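You operate a simulated robot arm through the tools that you are given. There is no shell and no other tool.

You are at the controls of a simulated robot arm. One attempt, no reset.

Task
Puff the grade 25 filter from the To do tray clean and stand it in the Ready tray.
Fine: in the filter box, hood shut; press the bellows till it shows clean; leave the hood open and the air valve shut. Set down upright: what you pick out. Where these are worked on the way, their far stop is far enough and under half their travel is too little: sliding hood.

It is judged by the outcome, as a careful person would: the job done as asked, and still so three seconds after it is handed in. It fails if anything else is knocked over, pushed out of place, dropped, spilled or broken.

Robot
A 7-joint arm with a three-finger gripper, fixed in place. Base frame: the origin is on the floor under the middle of its stand, x ahead of it, y to its left, z up; the work surface is at about z = 80. Units: cm, rad, N and s.
It reaches about 134.2 cm from its shoulder. Its first joint turns from -2.897 to 2.897 rad. Payload 2.69 kg.
The tool frame sits at the grasp point between the pads (the TCP): z along the fingers, y along the line on which they close. The tips reach 3 cm beyond it. The gripper opens to 12.8 cm; its body begins 11.7 cm behind the TCP.
Orientation is that of the tool frame in the base frame, as a unit quaternion [w, x, y, z]. With the fingers straight down and closing along the base's y, the tool's x points along the base's -x, its y along +y and its z along -z.

Tools
- The arm moves only by the tool drive_tool. Its argument "targets" is a list of rows, each a list of 7 numbers: the finger opening in cm, from 0 to 12.8, then the shift along the tool's x, y, z in cm, then the turn, a rotation vector about the tool's x, y, z in rad. In form: [[gripper, dx, dy, dz, ax, ay, az], ...]. A call has 1 to 20 rows; each row shifts and turns the commanded pose from where the row before left it, along the tool's axes as they then stand. A row lasts 0.2 s, in which the tool goes at most 5 cm and 0.15 rad; a call with a longer step from one row to the next is refused whole, and so is a gripper value outside its range. Where a pose cannot be reached the arm comes as near as it can. A force on the tool above 40 N (or 10 N above the force at the start of the call, whichever is more), or a blocked arm, ends the call early, and 0.2 s more pass. Each finger travels about 12.7 cm/s and halts on what it meets, pressing with about 29 N; the grip force reading is that of the motor and also rises with nothing between the fingers. The clock runs only during rows and for 0.2 s after the last one: add rows that do not move to give the fingers time. The reply holds the time, the measured pose of the TCP, the force on the tool along the base axes, the opening and the grip force, in the units named above and with some noise, with the torque about the TCP (base axes, N m) and any sound that the robot's microphone picked up.
- Cameras (640 x 400 px; columns grow to the right, rows downward): "scene" is fixed at [5.88, -65.76, 142.3]; the picture's right is [0.80, -0.61, 0.00], its down [-0.20, -0.26, -0.94] and it looks along [0.57, 0.75, -0.33] (base axes); focal length 318 px, centre (320, 200). "wrist" rides on the gripper at [5.8, 5.4, -13.1] in the tool frame; the picture's right is [-0.68, 0.74, 0.00], its down [-0.62, -0.57, -0.55] and it looks along [-0.40, -0.37, 0.84] (tool axes); focal length 234 px, centre (320, 200). There is no depth. A picture from a camera that has moved, and an enlarged one, comes with that camera's place and axes in the base frame and with its lens. The place of the scene camera against the robot may be out by one fixed shift of up to 1.8 cm in any direction.
- camera(camera): a new picture of that camera. The clock stands still meanwhile.
- raise_lower(by): moves the trunk up (or, below 0, down) by that many cm; the arm rides with it, the base frame stays. It gives what a move gives, with no picture.
- zoom(camera, box): a new picture of the part [left, top, right, bottom] of that camera's present view, enlarged. The clock stands still meanwhile.
- sign_off(): hands the job in; it is judged then, once.

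Places have to be worked out from the pictures, the camera data and where the tool is seen. Open the gripper and draw the arm clear of the work before you hand the job in, unless the task says otherwise.

The tools are called after "Request:" by a JSON object that holds its "method" and its "body". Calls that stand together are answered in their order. drive_tool: Moves the arm, as the interface text tells. Its arguments: {"type":"object","properties":{"targets":{"type":"array","items":{"type":"array","items":{"type":"number"}}}},"required":["targets"]} The other tools are called the same way: raise_lower (by) moves the trunk up or down; camera (camera) takes a picture; zoom (camera, box) takes an enlarged picture of a part of a camera's view; sign_off () hands the job in.

At the start:

```text
clock: 0.0
tool_pos: [56.75, 38.01, 111.31]
tcp_rot: [0.0, 0.0, 1.0, 0.001]
ft_force: [0.4, 0.2, 0.3]
moment: [-0.01, 0.0, -0.02]
finger_gap: 12.79
grip_force: 0.0
trunk travel left (down, up): [-15.0, 20.0]
```

scene: 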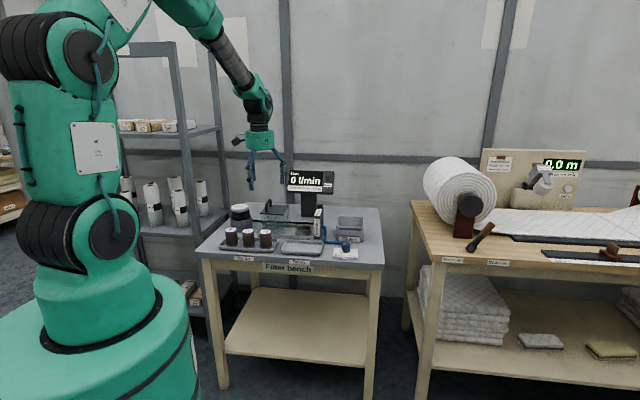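
wrist: 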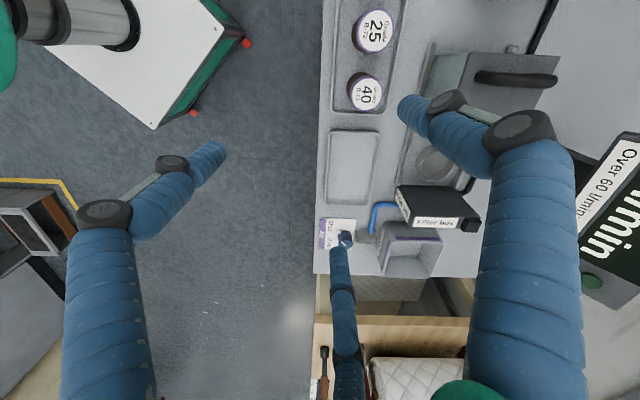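

I'll start by looking closely at the filter bench from both cameras.

Request:
{"method": "zoom", "body": {"camera": "scene", "box": [190, 150, 400, 281]}}

Request:
{"method": "zoom", "body": {"camera": "wrist", "box": [310, 0, 640, 280]}}

Request:
{"method": "zoom", "body": {"camera": "scene", "box": [220, 190, 310, 270]}}

Request:
{"method": "zoom", "body": {"camera": "scene", "box": [290, 190, 380, 270]}}

```text
3.05 times, centred on (295, 216) of scene
camera zoom: at [5.88, -65.76, 142.3], right [0.8, -0.61, 0.0], down [-0.2, -0.26, -0.94], along [0.57, 0.75, -0.33], focal length 970 px, centre (396, 153)
```

zoom: 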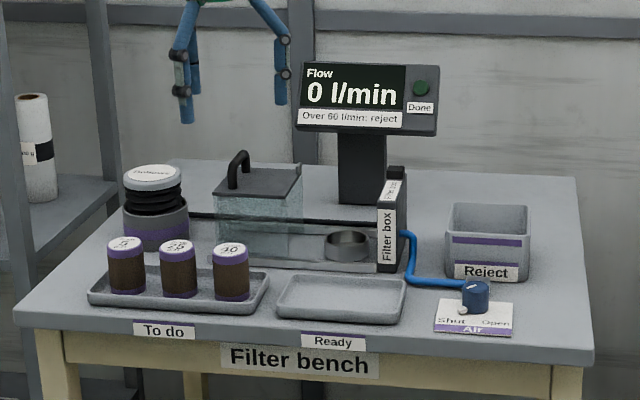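

```text
1.43 times, centred on (475, 140) of wrist
camera zoom: at [51.02, 43.48, 124.5], right [0.68, 0.74, 0.0], down [0.62, -0.57, 0.55], along [0.4, -0.37, -0.84], focal length 334 px, centre (99, 286)
```

zoom: 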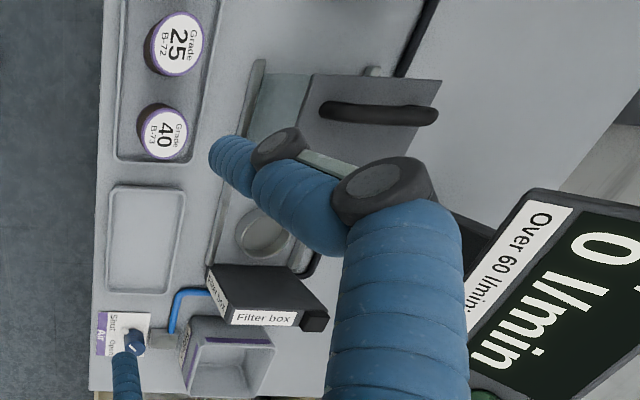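

```text
5.00 times, centred on (265, 230) of scene
camera zoom: at [5.88, -65.76, 142.3], right [0.8, -0.61, 0.0], down [-0.2, -0.26, -0.94], along [0.57, 0.75, -0.33], focal length 1591 px, centre (595, 50)
```

zoom: 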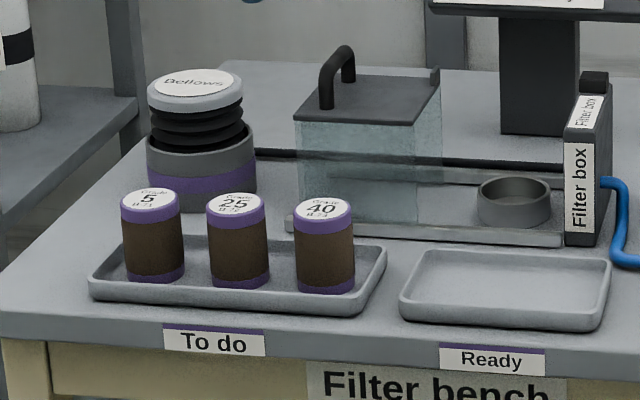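

```text
5.00 times, centred on (335, 230) of scene
camera zoom: at [5.88, -65.76, 142.3], right [0.8, -0.61, 0.0], down [-0.2, -0.26, -0.94], along [0.57, 0.75, -0.33], focal length 1591 px, centre (245, 50)
```

zoom: 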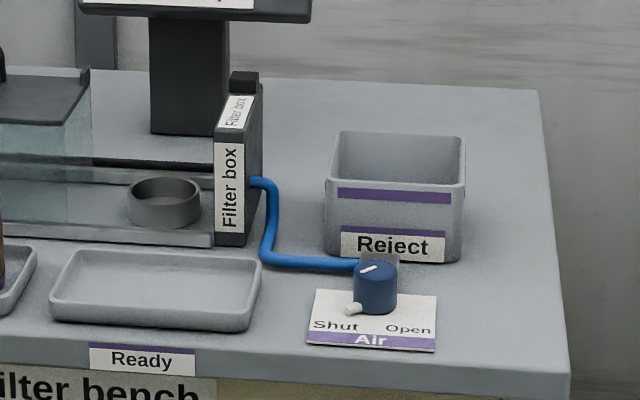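

The bench stands turned about 44° in the base frame: its left-to-right direction u ≈ [0.72,-0.69] and its depth direction v ≈ [0.69,0.72]. I turn the tool to line up with the bench, shift it a little towards the To do tray at the same height, and look again.

Request:
{"method": "drive_tool", "body": {"targets": [[12.8, 0, 0, 0, 0, 0, 0.128], [12.8, 0, 0, 0, 0, 0, 0.128], [12.8, 0, 0, 0, 0, 0, 0.128], [12.8, 0, 0, 0, 0, 0, 0.128], [12.8, 0, 0, 0, 0, 0, 0.128], [12.8, 0, 0, 0, 0, 0, 0.128], [12.8, 2, 1.5, 0, 0, 0, 0], [12.8, 2, 1.5, 0, 0, 0, 0], [12.8, 0, 0, 0, 0, 0, 0]]}}

Request:
{"method": "camera", "body": {"camera": "wrist"}}

Request:
{"method": "camera", "body": {"camera": "scene"}}

```text
clock: 2.0
tool_pos: [55.88, 43.12, 111.37]
tcp_rot: [0.0, 0.375, 0.927, 0.0]
ft_force: [-0.5, 0.0, 0.8]
moment: [-0.05, -0.04, 0.03]
finger_gap: 12.83
grip_force: 0.1
trunk travel left (down, up): [-15.0, 20.0]
```

```text
taken
camera wrist: at [55.53, 51.1, 124.5], right [1.0, 0.06, 0.0], down [0.05, -0.83, 0.55], along [0.03, -0.55, -0.84], focal length 234 px, centre (320, 200)
```

wrist: 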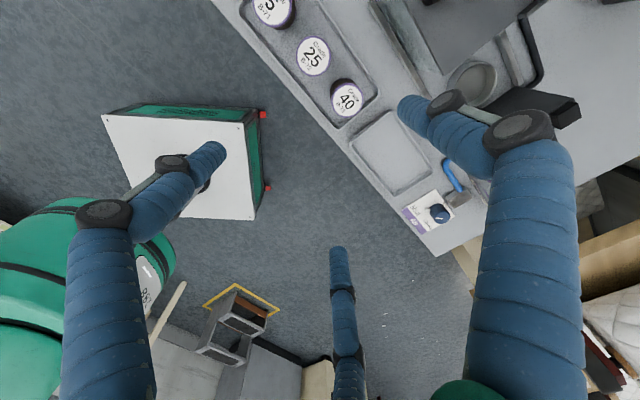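

```text
taken
```

scene: 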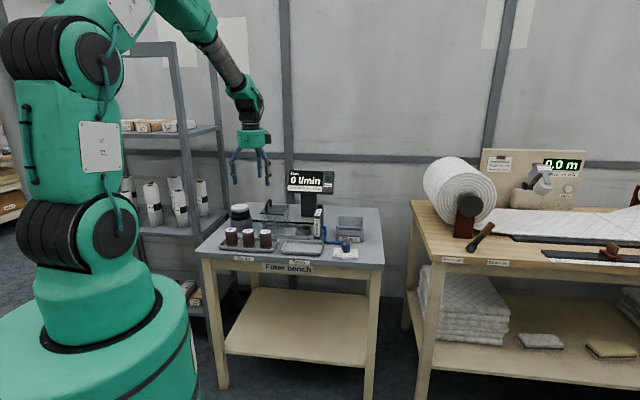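

Tool y now runs along the bench depth. I zoom in on the trays from here to place the filters and measure their spacing.

Request:
{"method": "zoom", "body": {"camera": "wrist", "box": [230, 0, 450, 138]}}

Request:
{"method": "zoom", "body": {"camera": "wrist", "box": [340, 0, 600, 260]}}

```text
2.90 times, centred on (340, 69) of wrist
camera zoom: at [55.53, 51.1, 124.5], right [1.0, 0.06, 0.0], down [0.05, -0.83, 0.55], along [0.03, -0.55, -0.84], focal length 679 px, centre (262, 580)
```

zoom: 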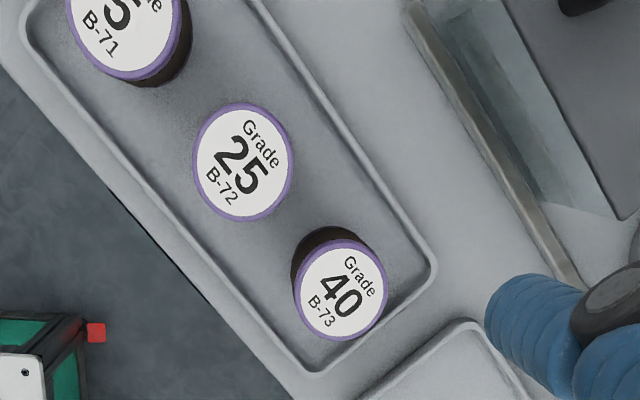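

```text
1.54 times, centred on (470, 130) of wrist
camera zoom: at [55.53, 51.1, 124.5], right [1.0, 0.06, 0.0], down [0.05, -0.83, 0.55], along [0.03, -0.55, -0.84], focal length 360 px, centre (89, 308)
```

zoom: 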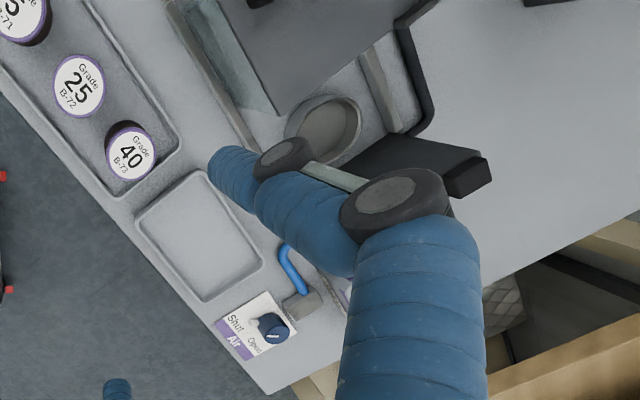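

Filter 25 sits near x≈54.6, y≈50.1, about 7.6 cm from its neighbours, with a diameter near 5 cm. I raise the tool and move over the filter box to see the hood, cup, bellows and valve from above.

Request:
{"method": "drive_tool", "body": {"targets": [[12.8, 0, 0, -3.5, 0, 0, 0], [12.8, 0, 0, -3.5, 0, 0, 0], [12.8, -0.5, 3.5, 0, 0, 0, 0], [12.8, -0.5, 3.5, 0, 0, 0, 0], [12.8, -0.5, 3.5, 0, 0, 0, 0], [12.8, -0.5, 3.5, 0, 0, 0, 0], [12.8, 0, 0, 0, 0, 0, 0]]}}

Request:
{"method": "camera", "body": {"camera": "wrist"}}

```text
clock: 3.6
tool_pos: [67.45, 51.82, 118.26]
tcp_rot: [0.0, 0.374, 0.928, -0.001]
ft_force: [-0.4, 0.8, -0.5]
moment: [-0.01, 0.05, 0.0]
finger_gap: 12.8
grip_force: 0.0
trunk travel left (down, up): [-15.0, 20.0]
```

```text
taken
camera wrist: at [66.98, 59.94, 131.4], right [1.0, 0.06, 0.0], down [0.05, -0.83, 0.55], along [0.03, -0.55, -0.84], focal length 234 px, centre (320, 200)
```

wrist: 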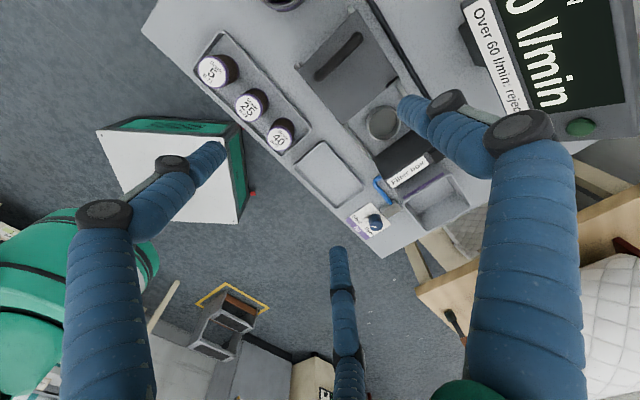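

The whole bench is in view from here, so I zoom in for measurements.

Request:
{"method": "zoom", "body": {"camera": "wrist", "box": [190, 0, 350, 100]}}

Request:
{"method": "zoom", "body": {"camera": "wrist", "box": [280, 0, 440, 100]}}

Request:
{"method": "zoom", "body": {"camera": "wrist", "box": [320, 120, 480, 260]}}

Request:
{"method": "zoom", "body": {"camera": "wrist", "box": [180, 40, 380, 180]}}

```text
4.00 times, centred on (270, 50) of wrist
camera zoom: at [66.98, 59.94, 131.4], right [1.0, 0.06, 0.0], down [0.05, -0.83, 0.55], along [0.03, -0.55, -0.84], focal length 937 px, centre (520, 800)
```

zoom: 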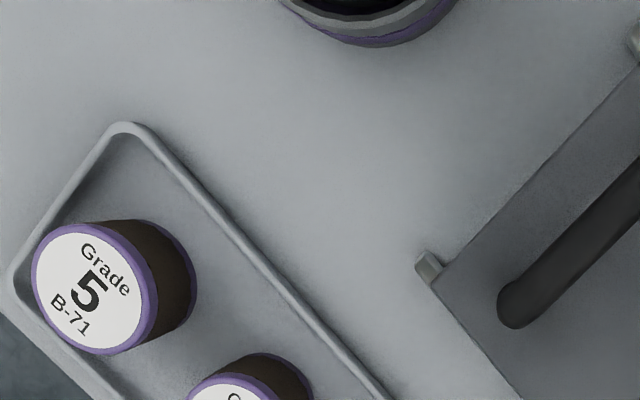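

```text
4.00 times, centred on (360, 50) of wrist
camera zoom: at [66.98, 59.94, 131.4], right [1.0, 0.06, 0.0], down [0.05, -0.83, 0.55], along [0.03, -0.55, -0.84], focal length 937 px, centre (160, 800)
```

zoom: 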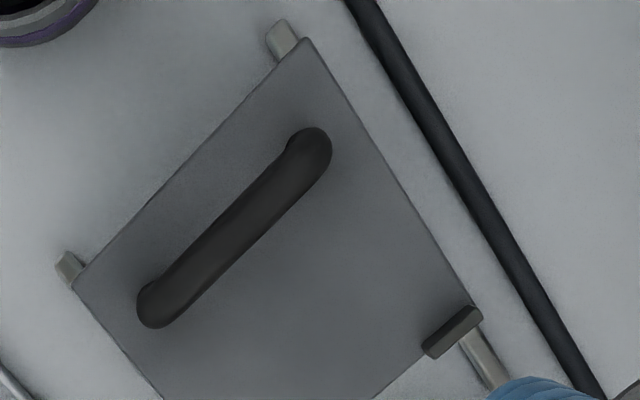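

```text
2.86 times, centred on (400, 190) of wrist
camera zoom: at [66.98, 59.94, 131.4], right [1.0, 0.06, 0.0], down [0.05, -0.83, 0.55], along [0.03, -0.55, -0.84], focal length 669 px, centre (91, 229)
```

zoom: 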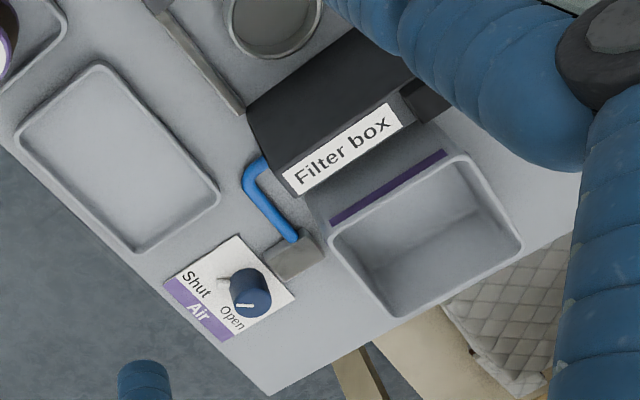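

```text
2.86 times, centred on (280, 110) of wrist
camera zoom: at [66.98, 59.94, 131.4], right [1.0, 0.06, 0.0], down [0.05, -0.83, 0.55], along [0.03, -0.55, -0.84], focal length 669 px, centre (434, 457)
```

zoom: 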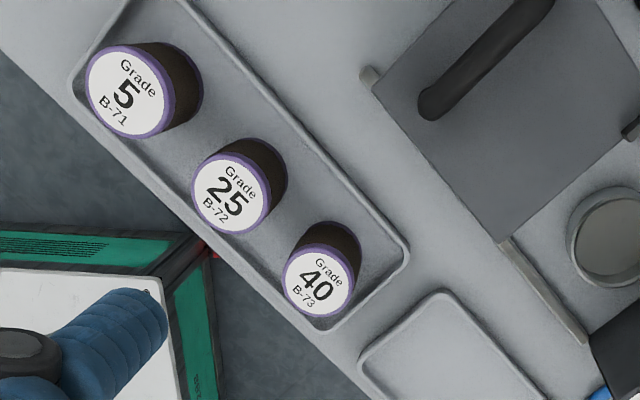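

From parallax, filter 25 is at about (54.7, 50.2) with its top at z≈86.7. The cup is near (80.4, 47.5) with its rim at z≈82.5, and the hood handle is near (69.7, 59.0) with its top at z≈92.4. Next I check the gripper's shape and the shelf next to the bellows.

Request:
{"method": "zoom", "body": {"camera": "scene", "box": [200, 80, 328, 160]}}

Request:
{"method": "zoom", "body": {"camera": "scene", "box": [100, 110, 276, 220]}}

```text
5.00 times, centred on (264, 120) of scene
camera zoom: at [5.88, -65.76, 142.3], right [0.8, -0.61, 0.0], down [-0.2, -0.26, -0.94], along [0.57, 0.75, -0.33], focal length 1591 px, centre (600, 600)
```

zoom: 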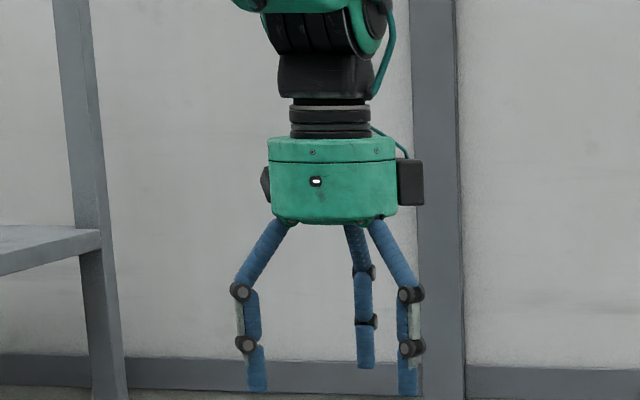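

```text
3.64 times, centred on (188, 165) of scene
camera zoom: at [5.88, -65.76, 142.3], right [0.8, -0.61, 0.0], down [-0.2, -0.26, -0.94], along [0.57, 0.75, -0.33], focal length 1157 px, centre (800, 327)
```

zoom: 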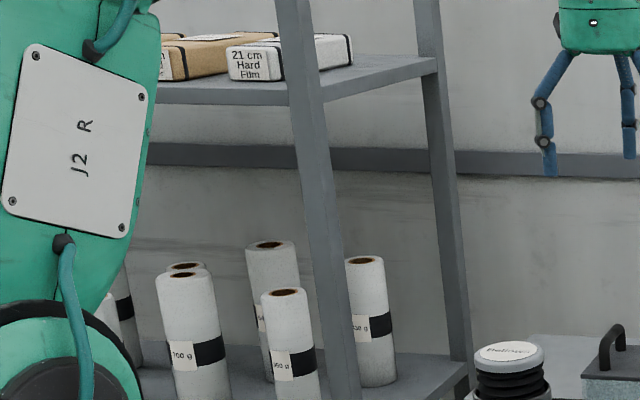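

The fingers stay vertical, with the knuckles about 4 cm above the tips, so gripping at about 3 cm overlap keeps the knuckles above the neighbouring filters. I move over filter 25, drop to z≈100 with the opening at 7.5 cm, and check the alignment.

Request:
{"method": "drive_tool", "body": {"targets": [[12.8, 2.01, -2.51, 0, 0, 0, 0], [12.8, 2.01, -2.51, 0, 0, 0, 0], [12.8, 2.01, -2.51, 0, 0, 0, 0], [12.8, 2.02, -2.52, 0, 0, 0, 0], [10, 0, 0, 4.5, 0, 0, 0], [8, 0, 0, 4.5, 0, 0, 0], [7.5, 0, 0, 4.5, 0, 0, 0], [7.5, 0, 0, 4.5, 0, 0, 0], [7.5, 0, 0, 0, 0, 0, 0]]}}

Request:
{"method": "camera", "body": {"camera": "wrist"}}

Request:
{"method": "zoom", "body": {"camera": "scene", "box": [200, 140, 328, 270]}}

```text
clock: 5.6
tool_pos: [54.38, 50.05, 100.46]
tcp_rot: [0.0, 0.374, 0.927, 0.0]
ft_force: [0.6, -0.3, -0.9]
moment: [-0.02, 0.01, -0.01]
finger_gap: 7.5
grip_force: 0.1
trunk travel left (down, up): [-15.0, 20.0]
```

```text
taken
camera wrist: at [53.91, 58.1, 113.53], right [1.0, 0.06, 0.0], down [0.05, -0.83, 0.55], along [0.03, -0.55, -0.84], focal length 234 px, centre (320, 200)
```

wrist: 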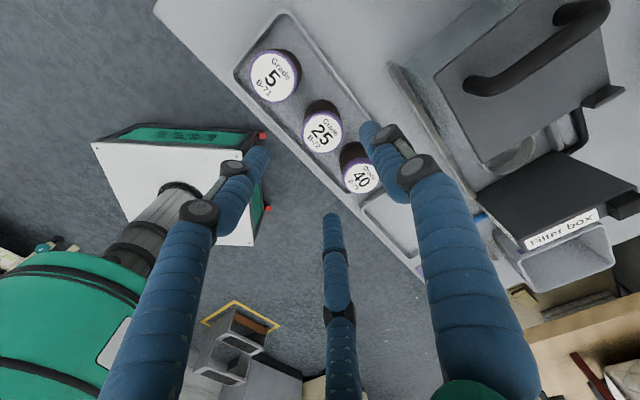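

```text
3.08 times, centred on (264, 205) of scene
camera zoom: at [5.88, -65.76, 142.3], right [0.8, -0.61, 0.0], down [-0.2, -0.26, -0.94], along [0.57, 0.75, -0.33], focal length 979 px, centre (492, 185)
```

zoom: 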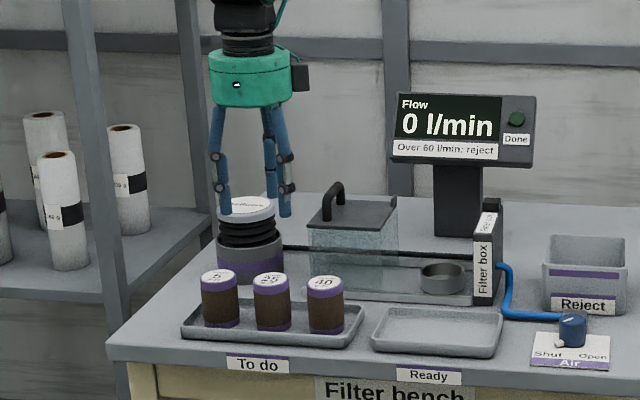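

The filter's label centre lies right on the tool axis (seen at (321,131), expected (320,131)). I go down to z≈86.5 around filter 25.

Request:
{"method": "drive_tool", "body": {"targets": [[7.5, 0, 0.12, 3.5, 0, 0, 0], [7.5, 0, 0, 3.5, 0, 0, 0], [7.5, 0, 0, 2.5, 0, 0, 0], [7.5, 0, 0, 1.5, 0, 0, 0], [7.5, 0, 0, 1.5, 0, 0, 0], [7.5, 0, 0, 1.4, 0, 0, 0], [7.5, 0, 0, 0, 0, 0, 0]]}}

Request:
{"method": "camera", "body": {"camera": "wrist"}}

Request:
{"method": "zoom", "body": {"camera": "scene", "box": [210, 200, 290, 260]}}

```text
clock: 7.2
tool_pos: [54.55, 49.86, 86.3]
tcp_rot: [0.0, 0.373, 0.928, 0.001]
ft_force: [0.7, 0.6, 0.4]
moment: [-0.03, 0.02, 0.01]
finger_gap: 7.48
grip_force: 0.1
trunk travel left (down, up): [-15.0, 20.0]
```

```text
taken
camera wrist: at [54.23, 57.87, 99.44], right [1.0, 0.06, 0.0], down [0.05, -0.83, 0.55], along [0.03, -0.55, -0.84], focal length 234 px, centre (320, 200)
```

wrist: 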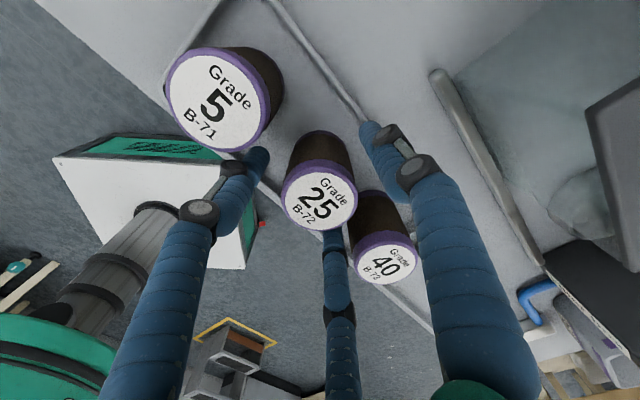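

```text
6.67 times, centred on (250, 230) of scene
camera zoom: at [5.88, -65.76, 142.3], right [0.8, -0.61, 0.0], down [-0.2, -0.26, -0.94], along [0.57, 0.75, -0.33], focal length 2122 px, centre (787, 0)
```

zoom: 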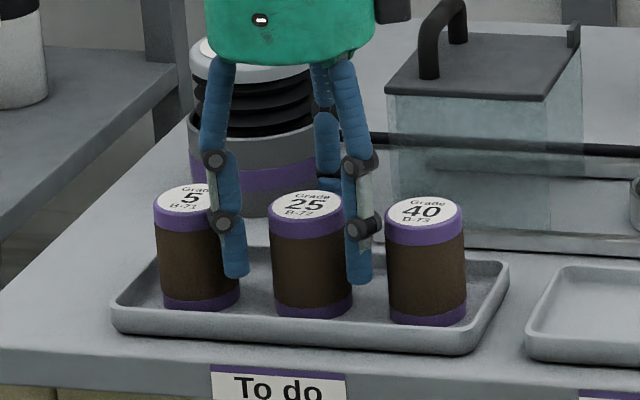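

The fingers surround filter 25 with room to spare on both neighbours. I close on it.

Request:
{"method": "drive_tool", "body": {"targets": [[6, 0, 0, 0, 0, 0, 0], [4.5, 0, 0, 0, 0, 0, 0], [3.5, 0, 0, 0, 0, 0, 0], [3.5, 0, 0, 0, 0, 0, 0], [3.5, 0, 0, 0, 0, 0, 0]]}}

Request:
{"method": "camera", "body": {"camera": "wrist"}}

Request:
{"method": "zoom", "body": {"camera": "scene", "box": [210, 200, 290, 260]}}

```text
clock: 8.4
tool_pos: [54.63, 49.83, 86.39]
tcp_rot: [-0.001, 0.374, 0.927, 0.0]
ft_force: [0.5, -0.1, 0.1]
moment: [-0.02, -0.01, 0.0]
finger_gap: 4.63
grip_force: 29.0
trunk travel left (down, up): [-15.0, 20.0]
```

```text
taken
camera wrist: at [54.22, 57.86, 99.47], right [1.0, 0.06, 0.0], down [0.05, -0.83, 0.55], along [0.03, -0.55, -0.84], focal length 234 px, centre (320, 200)
```

wrist: 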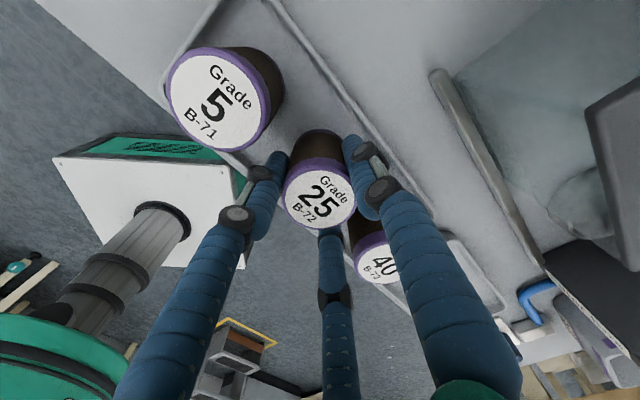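

```text
6.67 times, centred on (250, 230) of scene
camera zoom: at [5.88, -65.76, 142.3], right [0.8, -0.61, 0.0], down [-0.2, -0.26, -0.94], along [0.57, 0.75, -0.33], focal length 2122 px, centre (787, 0)
```

zoom: 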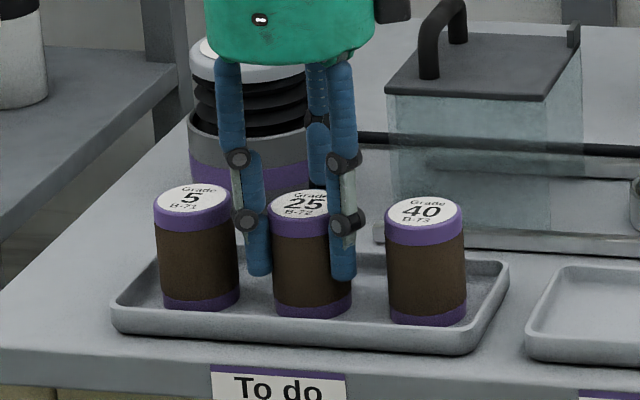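

The grip is firm at a gap of 4.63. I lift straight up about 18 cm, then check that the filter came along and the others stayed put.

Request:
{"method": "drive_tool", "body": {"targets": [[3.5, 0, 0, -0.8, 0, 0, 0], [3.5, 0, 0, -1.5, 0, 0, 0], [3.5, 0, 0, -2.5, 0, 0, 0], [3.5, 0, 0, -3.2, 0, 0, 0], [3.5, 0, 0, -3.5, 0, 0, 0], [3.5, 0, 0, -3.5, 0, 0, 0], [3.5, 0, 0, -2.5, 0, 0, 0], [3.5, 0, 0, 0, 0, 0, 0]]}}

Request:
{"method": "camera", "body": {"camera": "wrist"}}

Request:
{"method": "zoom", "body": {"camera": "scene", "box": [200, 140, 350, 270]}}

```text
clock: 10.2
tool_pos: [54.34, 50.12, 103.81]
tcp_rot: [-0.001, 0.374, 0.928, 0.0]
ft_force: [-0.2, -0.1, 0.4]
moment: [0.0, -0.04, 0.01]
finger_gap: 4.62
grip_force: 29.3
trunk travel left (down, up): [-15.0, 20.0]
```

```text
taken
camera wrist: at [54.03, 58.19, 116.95], right [1.0, 0.06, 0.0], down [0.05, -0.83, 0.55], along [0.03, -0.55, -0.84], focal length 234 px, centre (320, 200)
```

wrist: 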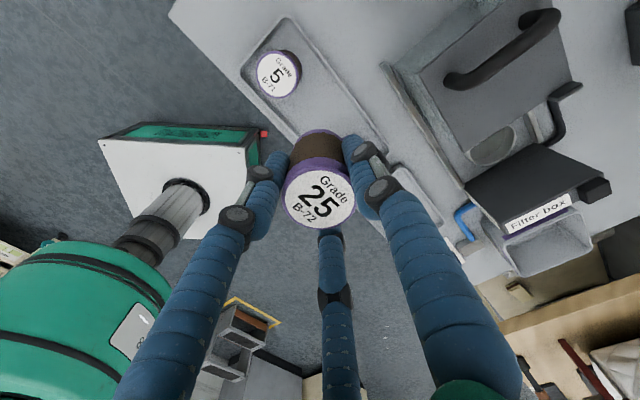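

```text
3.08 times, centred on (275, 205) of scene
camera zoom: at [5.88, -65.76, 142.3], right [0.8, -0.61, 0.0], down [-0.2, -0.26, -0.94], along [0.57, 0.75, -0.33], focal length 979 px, centre (458, 185)
```

zoom: 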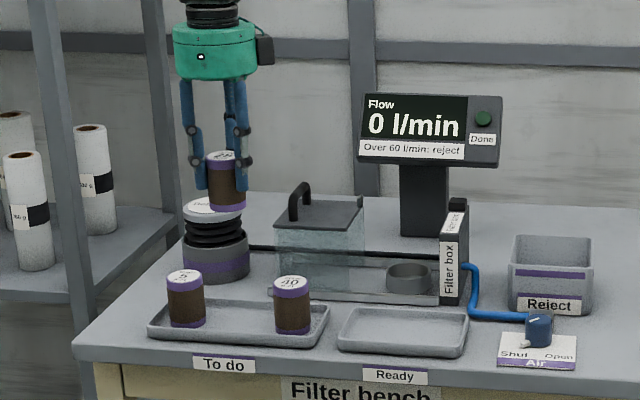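

Filter 25 is held upright and its neighbours haven't moved. I turn the tool so the thumb faces the hood and no finger points straight at the end wall. Then I carry the filter high over to above the cup.

Request:
{"method": "drive_tool", "body": {"targets": [[3.5, 0, 0, 0, 0, 0, -0.1428], [3.5, 0, 0, 0, 0, 0, -0.1428], [3.5, 0, 0, 0, 0, 0, -0.1428], [3.5, 0, 0, 0, 0, 0, -0.1428], [3.5, 0, 0, 0, 0, 0, -0.1428], [3.5, 0, 0, 0, 0, 0, -0.1428], [3.5, 0, 0, 0, 0, 0, -0.1428], [3.5, 0, 0, 0, 0, 0, -0.1428], [3.5, 0, 0, 0, 0, 0, -0.1428], [3.5, 0, 0, 0, 0, 0, -0.1428], [3.5, 0, 0, 0, 0, 0, -0.1428], [3.5, -2.31, -2.93, 0, 0, 0, 0], [3.5, -2.31, -2.93, 0, 0, 0, 0], [3.5, -2.31, -2.93, 0, 0, 0, 0], [3.5, -2.31, -2.93, 0, 0, 0, 0], [3.5, -2.31, -2.93, 0, 0, 0, 0], [3.5, -2.31, -2.93, 0, 0, 0, 0], [3.5, -2.31, -2.93, 0, 0, 0, 0], [3.5, 0, 0, 0, 0, 0, 0]]}}

Request:
{"method": "camera", "body": {"camera": "wrist"}}

Request:
{"method": "zoom", "body": {"camera": "scene", "box": [220, 130, 380, 270]}}

```text
clock: 14.2
tool_pos: [80.65, 47.77, 103.76]
tcp_rot: [0.0, -0.391, 0.92, 0.0]
ft_force: [-0.5, -1.1, -1.0]
moment: [0.04, 0.09, 0.0]
finger_gap: 4.62
grip_force: 28.8
trunk travel left (down, up): [-15.0, 20.0]
```

```text
taken
camera wrist: at [72.76, 47.41, 116.9], right [-0.06, 1.0, 0.0], down [0.83, 0.05, 0.55], along [0.55, 0.03, -0.84], focal length 234 px, centre (320, 200)
```

wrist: 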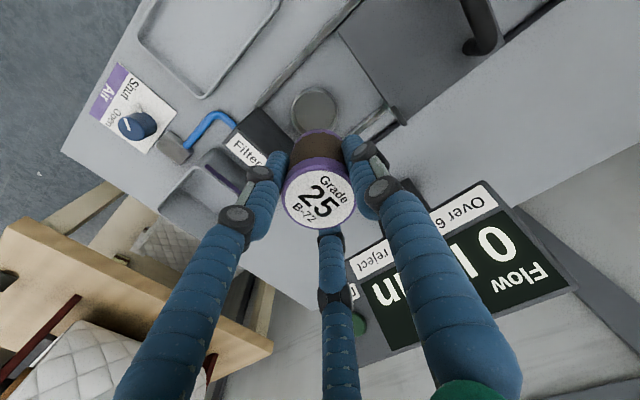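

```text
2.86 times, centred on (300, 200) of scene
camera zoom: at [5.88, -65.76, 142.3], right [0.8, -0.61, 0.0], down [-0.2, -0.26, -0.94], along [0.57, 0.75, -0.33], focal length 909 px, centre (377, 200)
```

zoom: 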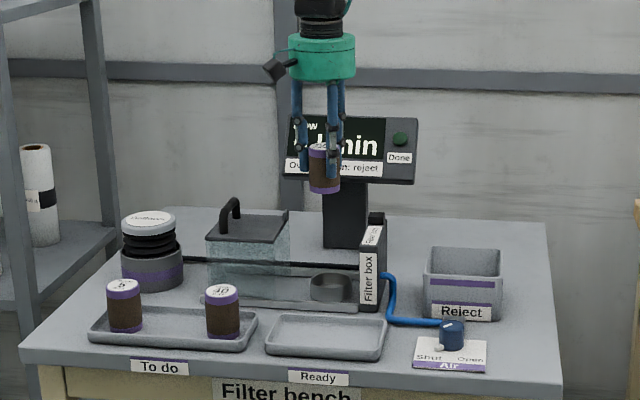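

The cup is visible just beyond the held filter. I zoom in to line them up.

Request:
{"method": "zoom", "body": {"camera": "wrist", "box": [220, 60, 420, 200]}}

```text
2.86 times, centred on (320, 130) of wrist
camera zoom: at [72.76, 47.41, 116.9], right [-0.06, 1.0, 0.0], down [0.83, 0.05, 0.55], along [0.55, 0.03, -0.84], focal length 669 px, centre (320, 400)
```

zoom: 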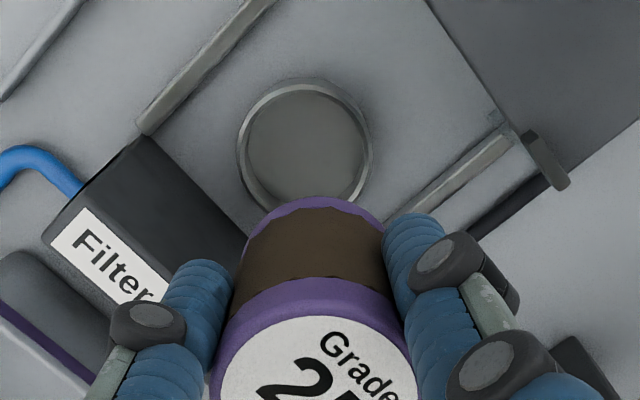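

The cup centre sits about 0.65 cm off the tool axis, mostly towards −y. I correct by that much and come down to z≈94 for another look.

Request:
{"method": "drive_tool", "body": {"targets": [[3.5, 0.5, -0.28, 0, 0, 0, 0], [3.5, 0, 0, 2.5, 0, 0, 0], [3.5, 0, 0, 2.5, 0, 0, 0], [3.5, 0, 0, 2.5, 0, 0, 0], [3.5, 0, 0, 2.0, 0, 0, 0], [3.5, 0, 0, 0, 0, 0, 0]]}}

Request:
{"method": "zoom", "body": {"camera": "wrist", "box": [220, 60, 420, 200]}}

Request:
{"method": "zoom", "body": {"camera": "scene", "box": [270, 160, 370, 250]}}

```text
clock: 15.6
tool_pos: [80.29, 47.14, 94.34]
tcp_rot: [-0.001, -0.392, 0.92, 0.0]
ft_force: [1.4, 0.2, -1.1]
moment: [-0.02, 0.04, 0.01]
finger_gap: 4.63
grip_force: 29.3
trunk travel left (down, up): [-15.0, 20.0]
```

```text
2.86 times, centred on (320, 130) of wrist
camera zoom: at [72.42, 46.75, 107.5], right [-0.06, 1.0, 0.0], down [0.83, 0.05, 0.55], along [0.55, 0.03, -0.84], focal length 669 px, centre (320, 400)
```

zoom: 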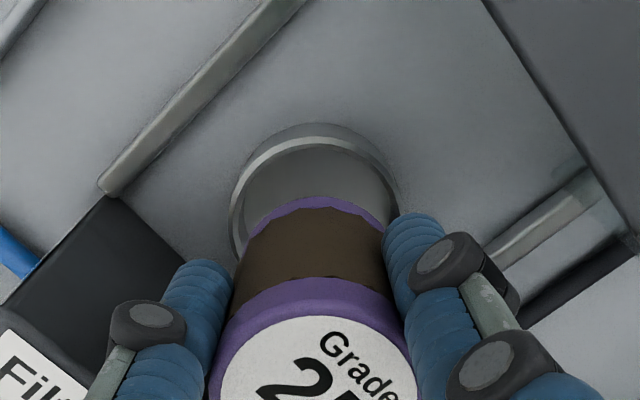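

```text
4.44 times, centred on (320, 205) of scene
camera zoom: at [5.88, -65.76, 142.3], right [0.8, -0.61, 0.0], down [-0.2, -0.26, -0.94], along [0.57, 0.75, -0.33], focal length 1415 px, centre (320, 178)
```

zoom: 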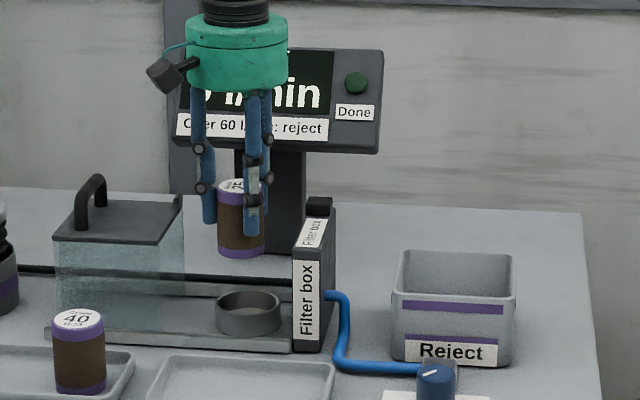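

The remaining offset is about 0.25 cm sideways. I correct it and lower the filter into the cup's mouth, stopping just above where I expect it to seat.

Request:
{"method": "drive_tool", "body": {"targets": [[3.5, 0.0, -0.24, 0, 0, 0, 0], [3.5, 0, 0, 1.5, 0, 0, 0], [3.5, 0, 0, 1.5, 0, 0, 0], [3.5, 0, 0, 1.0, 0, 0, 0], [3.5, 0, 0, 0.8, 0, 0, 0], [3.5, 0, 0, 0.6, 0, 0, 0], [3.5, 0, 0, 0.4, 0, 0, 0], [3.5, 0, 0, 0, 0, 0, 0]]}}

Request:
{"method": "zoom", "body": {"camera": "wrist", "box": [220, 60, 420, 200]}}

Request:
{"method": "zoom", "body": {"camera": "scene", "box": [280, 180, 350, 250]}}

```text
clock: 17.4
tool_pos: [80.53, 46.78, 88.49]
tcp_rot: [0.0, -0.392, 0.92, 0.0]
ft_force: [0.2, 0.4, -0.7]
moment: [-0.03, 0.0, 0.0]
finger_gap: 4.66
grip_force: 28.7
trunk travel left (down, up): [-15.0, 20.0]
```

```text
2.86 times, centred on (320, 130) of wrist
camera zoom: at [72.65, 46.45, 101.71], right [-0.06, 1.0, 0.0], down [0.83, 0.05, 0.55], along [0.55, 0.03, -0.84], focal length 669 px, centre (320, 400)
```

zoom: 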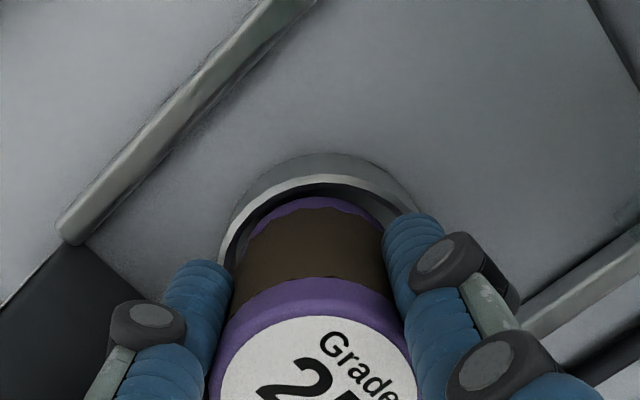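

```text
5.71 times, centred on (315, 215) of scene
camera zoom: at [5.88, -65.76, 142.3], right [0.8, -0.61, 0.0], down [-0.2, -0.26, -0.94], along [0.57, 0.75, -0.33], focal length 1819 px, centre (349, 114)
```

zoom: 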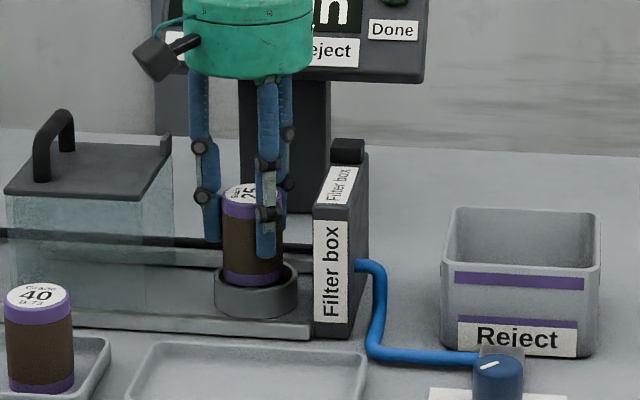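

The filter bottom is inside the cup's mouth and centred. I lower it in small steps and watch the force for contact.

Request:
{"method": "drive_tool", "body": {"targets": [[3.5, 0, 0, 0.3, 0, 0, 0], [3.5, 0, 0, 0.3, 0, 0, 0], [3.5, 0, 0, 0.3, 0, 0, 0], [3.5, 0, 0, 0, 0, 0, 0]]}}

Request:
{"method": "zoom", "body": {"camera": "scene", "box": [290, 195, 340, 245]}}

```text
clock: 18.4
tool_pos: [80.47, 46.77, 87.71]
tcp_rot: [-0.001, -0.392, 0.92, 0.0]
ft_force: [1.3, 0.3, -0.4]
moment: [0.0, -0.04, 0.03]
finger_gap: 4.66
grip_force: 29.0
trunk travel left (down, up): [-15.0, 20.0]
```

```text
8.00 times, centred on (315, 220) of scene
camera zoom: at [5.88, -65.76, 142.3], right [0.8, -0.61, 0.0], down [-0.2, -0.26, -0.94], along [0.57, 0.75, -0.33], focal length 2546 px, centre (360, 40)
```

zoom: 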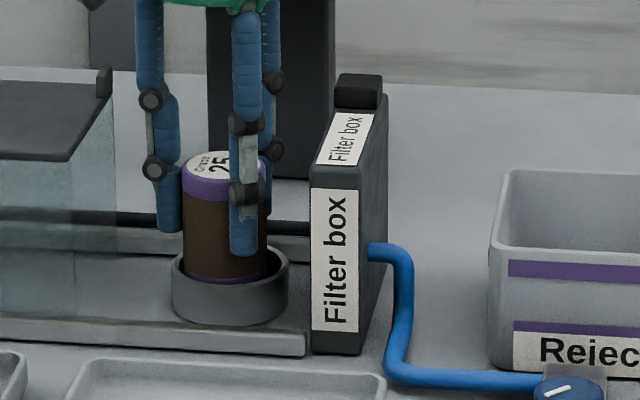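

No contact yet, so I continue down in finer steps.

Request:
{"method": "drive_tool", "body": {"targets": [[3.5, 0, 0, 0.25, 0, 0, 0], [3.5, 0, 0, 0.25, 0, 0, 0], [3.5, 0, 0, 0, 0, 0, 0]]}}

Request:
{"method": "zoom", "body": {"camera": "scene", "box": [290, 195, 340, 245]}}

```text
clock: 19.2
tool_pos: [80.44, 46.95, 87.32]
tcp_rot: [0.0, -0.392, 0.92, 0.001]
ft_force: [2.2, -0.3, -1.2]
moment: [-0.03, -0.08, 0.01]
finger_gap: 4.62
grip_force: 28.7
trunk travel left (down, up): [-15.0, 20.0]
```

```text
8.00 times, centred on (315, 220) of scene
camera zoom: at [5.88, -65.76, 142.3], right [0.8, -0.61, 0.0], down [-0.2, -0.26, -0.94], along [0.57, 0.75, -0.33], focal length 2546 px, centre (360, 40)
```

zoom: 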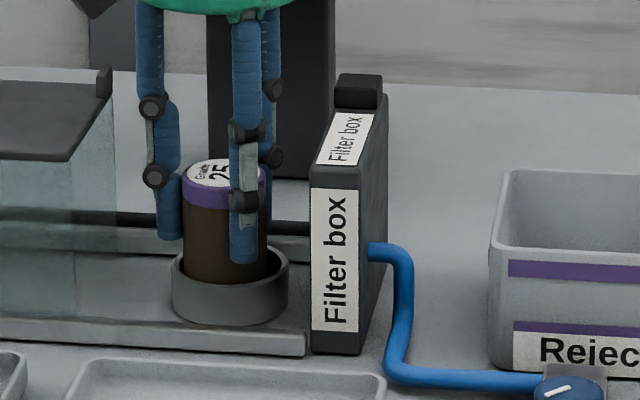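

Still no clear contact, so I take another half centimetre in small steps.

Request:
{"method": "drive_tool", "body": {"targets": [[3.5, 0, 0, 0.2, 0, 0, 0], [3.5, 0, 0, 0.2, 0, 0, 0], [3.5, 0, 0, 0, 0, 0, 0]]}}

Request:
{"method": "zoom", "body": {"camera": "scene", "box": [290, 195, 340, 245]}}

Request:
{"method": "zoom", "body": {"camera": "wrist", "box": [220, 60, 420, 200]}}

```text
clock: 20.0
tool_pos: [80.6, 46.74, 86.78]
tcp_rot: [0.0, -0.392, 0.92, 0.0]
ft_force: [-0.4, 0.6, -1.5]
moment: [0.0, 0.0, 0.01]
finger_gap: 4.62
grip_force: 28.3
trunk travel left (down, up): [-15.0, 20.0]
```

```text
8.00 times, centred on (315, 220) of scene
camera zoom: at [5.88, -65.76, 142.3], right [0.8, -0.61, 0.0], down [-0.2, -0.26, -0.94], along [0.57, 0.75, -0.33], focal length 2546 px, centre (360, 40)
```

zoom: 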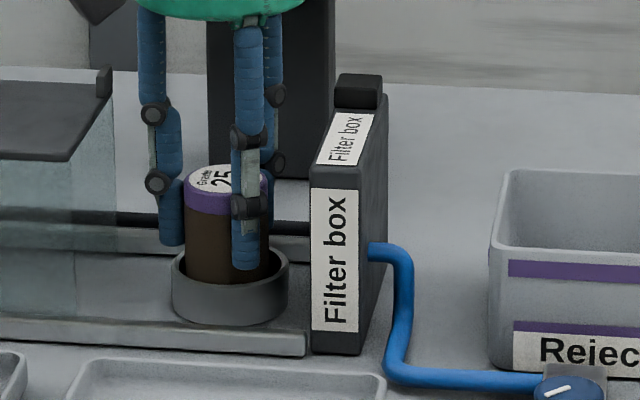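

```text
2.86 times, centred on (320, 130) of wrist
camera zoom: at [72.69, 46.42, 100.01], right [-0.06, 1.0, 0.0], down [0.83, 0.05, 0.55], along [0.55, 0.03, -0.84], focal length 669 px, centre (320, 400)
```

zoom: 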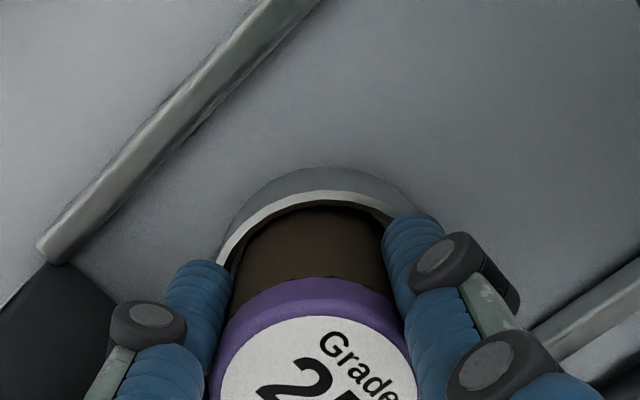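

Contact hasn't shown yet. I continue in 0.15 cm steps, since the fingertips are getting near rim height.

Request:
{"method": "drive_tool", "body": {"targets": [[3.5, 0, 0, 0.15, 0, 0, 0], [3.5, 0, 0, 0.15, 0, 0, 0], [3.5, 0, 0, 0, 0, 0, 0]]}}

Request:
{"method": "zoom", "body": {"camera": "scene", "box": [290, 195, 340, 245]}}

```text
clock: 20.8
tool_pos: [80.42, 46.79, 86.56]
tcp_rot: [-0.001, -0.391, 0.92, 0.0]
ft_force: [3.0, 1.4, 0.6]
moment: [0.05, -0.1, 0.0]
finger_gap: 4.65
grip_force: 29.3
trunk travel left (down, up): [-15.0, 20.0]
```

```text
8.00 times, centred on (315, 220) of scene
camera zoom: at [5.88, -65.76, 142.3], right [0.8, -0.61, 0.0], down [-0.2, -0.26, -0.94], along [0.57, 0.75, -0.33], focal length 2546 px, centre (360, 40)
```

zoom: 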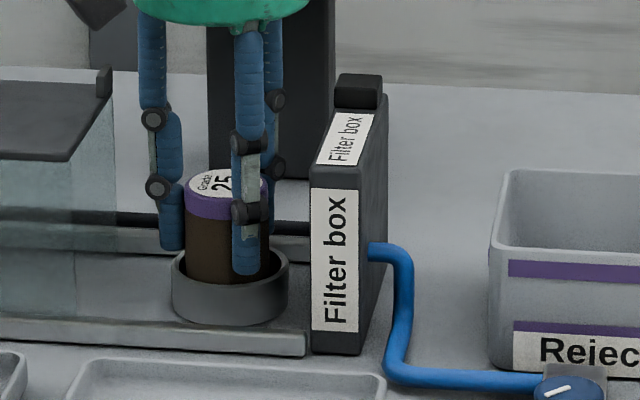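

There's only a faint side force of about 3 N. I step a bit further.

Request:
{"method": "drive_tool", "body": {"targets": [[3.5, 0, 0, 0.15, 0, 0, 0], [3.5, 0, 0, 0.0, 0, 0, 0]]}}

Request:
{"method": "zoom", "body": {"camera": "wrist", "box": [220, 60, 420, 200]}}

```text
clock: 21.4
tool_pos: [80.59, 46.81, 86.35]
tcp_rot: [0.001, -0.392, 0.92, 0.0]
ft_force: [3.1, 1.7, -0.3]
moment: [0.1, -0.13, -0.01]
finger_gap: 4.64
grip_force: 29.3
trunk travel left (down, up): [-15.0, 20.0]
```

```text
2.86 times, centred on (320, 130) of wrist
camera zoom: at [72.67, 46.41, 99.52], right [-0.06, 1.0, 0.0], down [0.83, 0.05, 0.55], along [0.55, 0.03, -0.84], focal length 669 px, centre (320, 400)
```

zoom: 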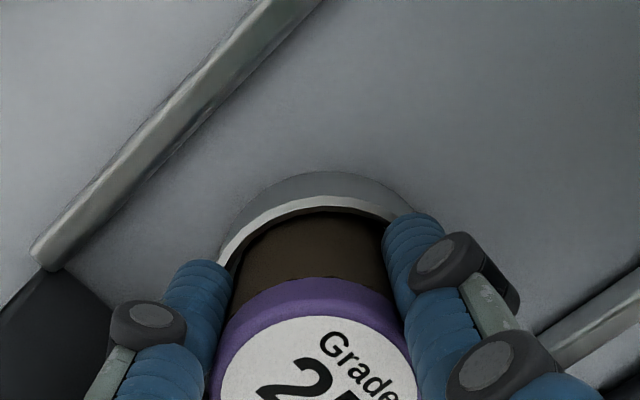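

The side force points along +v (bench depth), so the filter is rubbing the front of the cup wall. I shift 0.25 cm towards +v and check that the force drops.

Request:
{"method": "drive_tool", "body": {"targets": [[3.5, -0.25, 0, 0, 0, 0, 0], [3.5, 0, 0, 0.0, 0, 0, 0]]}}

```text
clock: 22.0
tool_pos: [80.65, 46.9, 86.34]
tcp_rot: [0.001, -0.392, 0.92, -0.001]
ft_force: [-1.2, -0.6, 2.2]
moment: [-0.1, 0.07, 0.04]
finger_gap: 4.66
grip_force: 29.3
trunk travel left (down, up): [-15.0, 20.0]
```

The side force is gone and there's a small upward force of 2 N. I press on gently.

Request:
{"method": "drive_tool", "body": {"targets": [[3.5, 0, 0, 0.15, 0, 0, 0], [3.5, 0, 0, 0.0, 0, 0, 0]]}}

```text
clock: 22.6
tool_pos: [80.81, 47.01, 86.39]
tcp_rot: [0.001, -0.391, 0.921, 0.0]
ft_force: [-0.6, -2.6, 10.7]
moment: [-0.26, 0.21, 0.04]
finger_gap: 4.62
grip_force: 28.6
trunk travel left (down, up): [-15.0, 20.0]
```

The 10.7 N upward force could be the filter seated on the cup floor or a fingertip on the rim. I look closely to tell which.

Request:
{"method": "zoom", "body": {"camera": "scene", "box": [298, 205, 334, 240]}}

Request:
{"method": "zoom", "body": {"camera": "wrist", "box": [260, 90, 400, 190]}}

```text
11.43 times, centred on (316, 222) of scene
camera zoom: at [5.88, -65.76, 142.3], right [0.8, -0.61, 0.0], down [-0.2, -0.26, -0.94], along [0.57, 0.75, -0.33], focal length 3638 px, centre (366, -57)
```

zoom: 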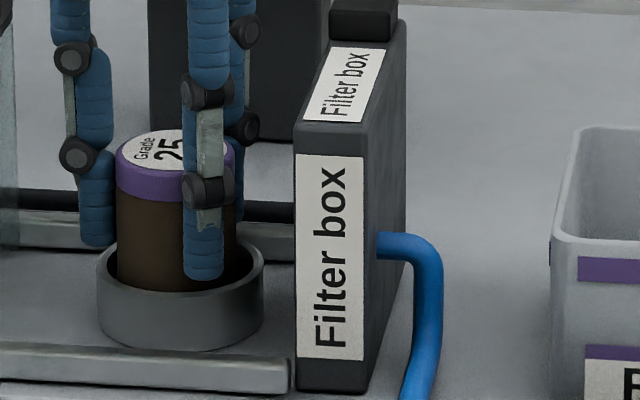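

```text
4.00 times, centred on (330, 140) of wrist
camera zoom: at [72.84, 46.6, 99.49], right [-0.06, 1.0, 0.0], down [0.83, 0.05, 0.55], along [0.55, 0.03, -0.84], focal length 937 px, centre (280, 440)
```

zoom: 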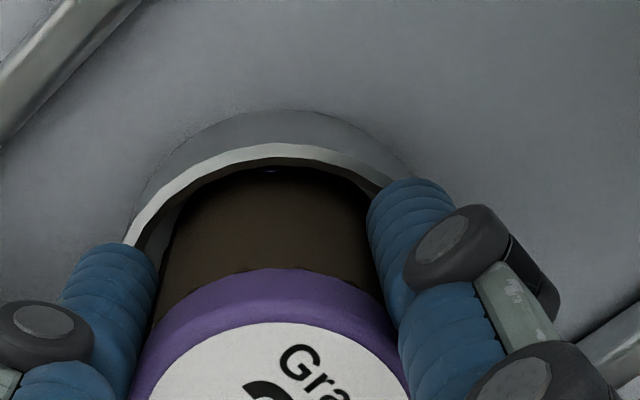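

From the projected filter height, its bottom is now at the cup floor level, and the fingertips look just above the rim. I ease up 0.1 cm to take the load off, open just to 6.6 cm, and look.

Request:
{"method": "drive_tool", "body": {"targets": [[3.5, 0, 0, -0.1, 0, 0, 0], [5.2, 0, 0, 0, 0, 0, 0], [6.0, 0, 0, 0, 0, 0, 0], [6.6, 0, 0, 0, 0, 0, 0], [6.6, 0, 0, 0, 0, 0, 0]]}}

Request:
{"method": "zoom", "body": {"camera": "scene", "box": [298, 205, 334, 240]}}

Request:
{"method": "zoom", "body": {"camera": "wrist", "box": [220, 60, 420, 200]}}

```text
clock: 23.8
tool_pos: [80.59, 47.1, 86.43]
tcp_rot: [-0.001, -0.392, 0.92, 0.0]
ft_force: [-0.4, 0.4, -0.4]
moment: [-0.04, -0.02, -0.03]
finger_gap: 6.62
grip_force: 0.0
trunk travel left (down, up): [-15.0, 20.0]
```

```text
11.43 times, centred on (316, 222) of scene
camera zoom: at [5.88, -65.76, 142.3], right [0.8, -0.61, 0.0], down [-0.2, -0.26, -0.94], along [0.57, 0.75, -0.33], focal length 3638 px, centre (366, -57)
```

zoom: 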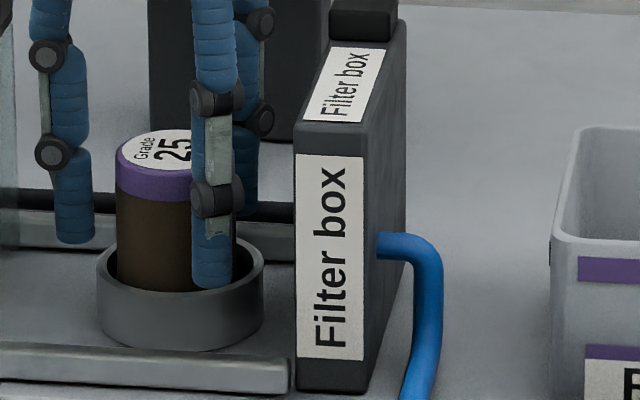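

```text
2.86 times, centred on (320, 130) of wrist
camera zoom: at [72.82, 46.59, 99.49], right [-0.06, 1.0, 0.0], down [0.83, 0.05, 0.55], along [0.55, 0.03, -0.84], focal length 669 px, centre (320, 400)
```

zoom: 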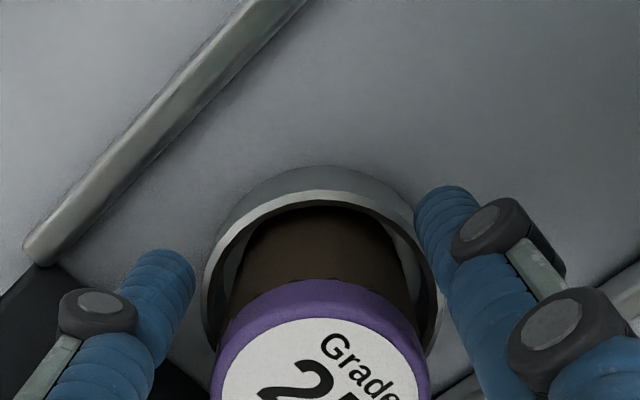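

The filter stands in the cup without having dropped, and all fingers are free. I raise straight up, then move over the hood handle.

Request:
{"method": "drive_tool", "body": {"targets": [[6.6, 0, 0, -0.8, 0, 0, 0], [6.6, 0, 0, -1.5, 0, 0, 0], [6.6, 0, 0, -2.7, 0, 0, 0], [6.6, 0, 0, -4, 0, 0, 0], [6.6, 0, 0, -4, 0, 0, 0], [6.6, 0, 0, -4, 0, 0, 0], [6.6, -0.2, 4, 0, 0, 0, 0], [6.6, -0.2, 4, 0, 0, 0, 0], [6.6, -0.2, 4, 0, 0, 0, 0], [6.6, -0.2, 4, 0, 0, 0, 0], [6.6, 0, 0, 0, 0, 0, 0]]}}

Request:
{"method": "camera", "body": {"camera": "wrist"}}

Request:
{"method": "zoom", "body": {"camera": "scene", "box": [220, 130, 380, 270]}}

```text
clock: 26.2
tool_pos: [69.28, 58.56, 103.23]
tcp_rot: [-0.001, -0.392, 0.92, 0.001]
ft_force: [-0.5, 0.2, -0.4]
moment: [-0.05, -0.02, -0.04]
finger_gap: 6.61
grip_force: 0.1
trunk travel left (down, up): [-15.0, 20.0]
```

```text
taken
camera wrist: at [61.46, 58.12, 116.44], right [-0.06, 1.0, 0.0], down [0.83, 0.05, 0.55], along [0.55, 0.03, -0.84], focal length 234 px, centre (320, 200)
```

wrist: 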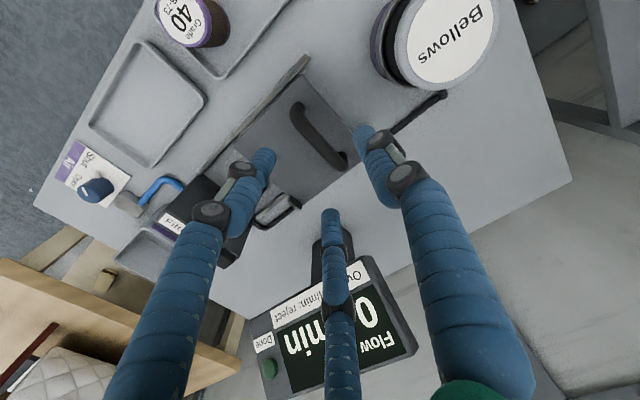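

```text
2.86 times, centred on (300, 200) of scene
camera zoom: at [5.88, -65.76, 142.3], right [0.8, -0.61, 0.0], down [-0.2, -0.26, -0.94], along [0.57, 0.75, -0.33], focal length 909 px, centre (377, 200)
```

zoom: 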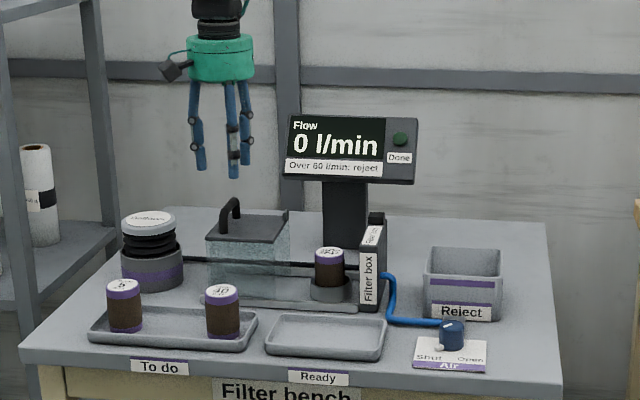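

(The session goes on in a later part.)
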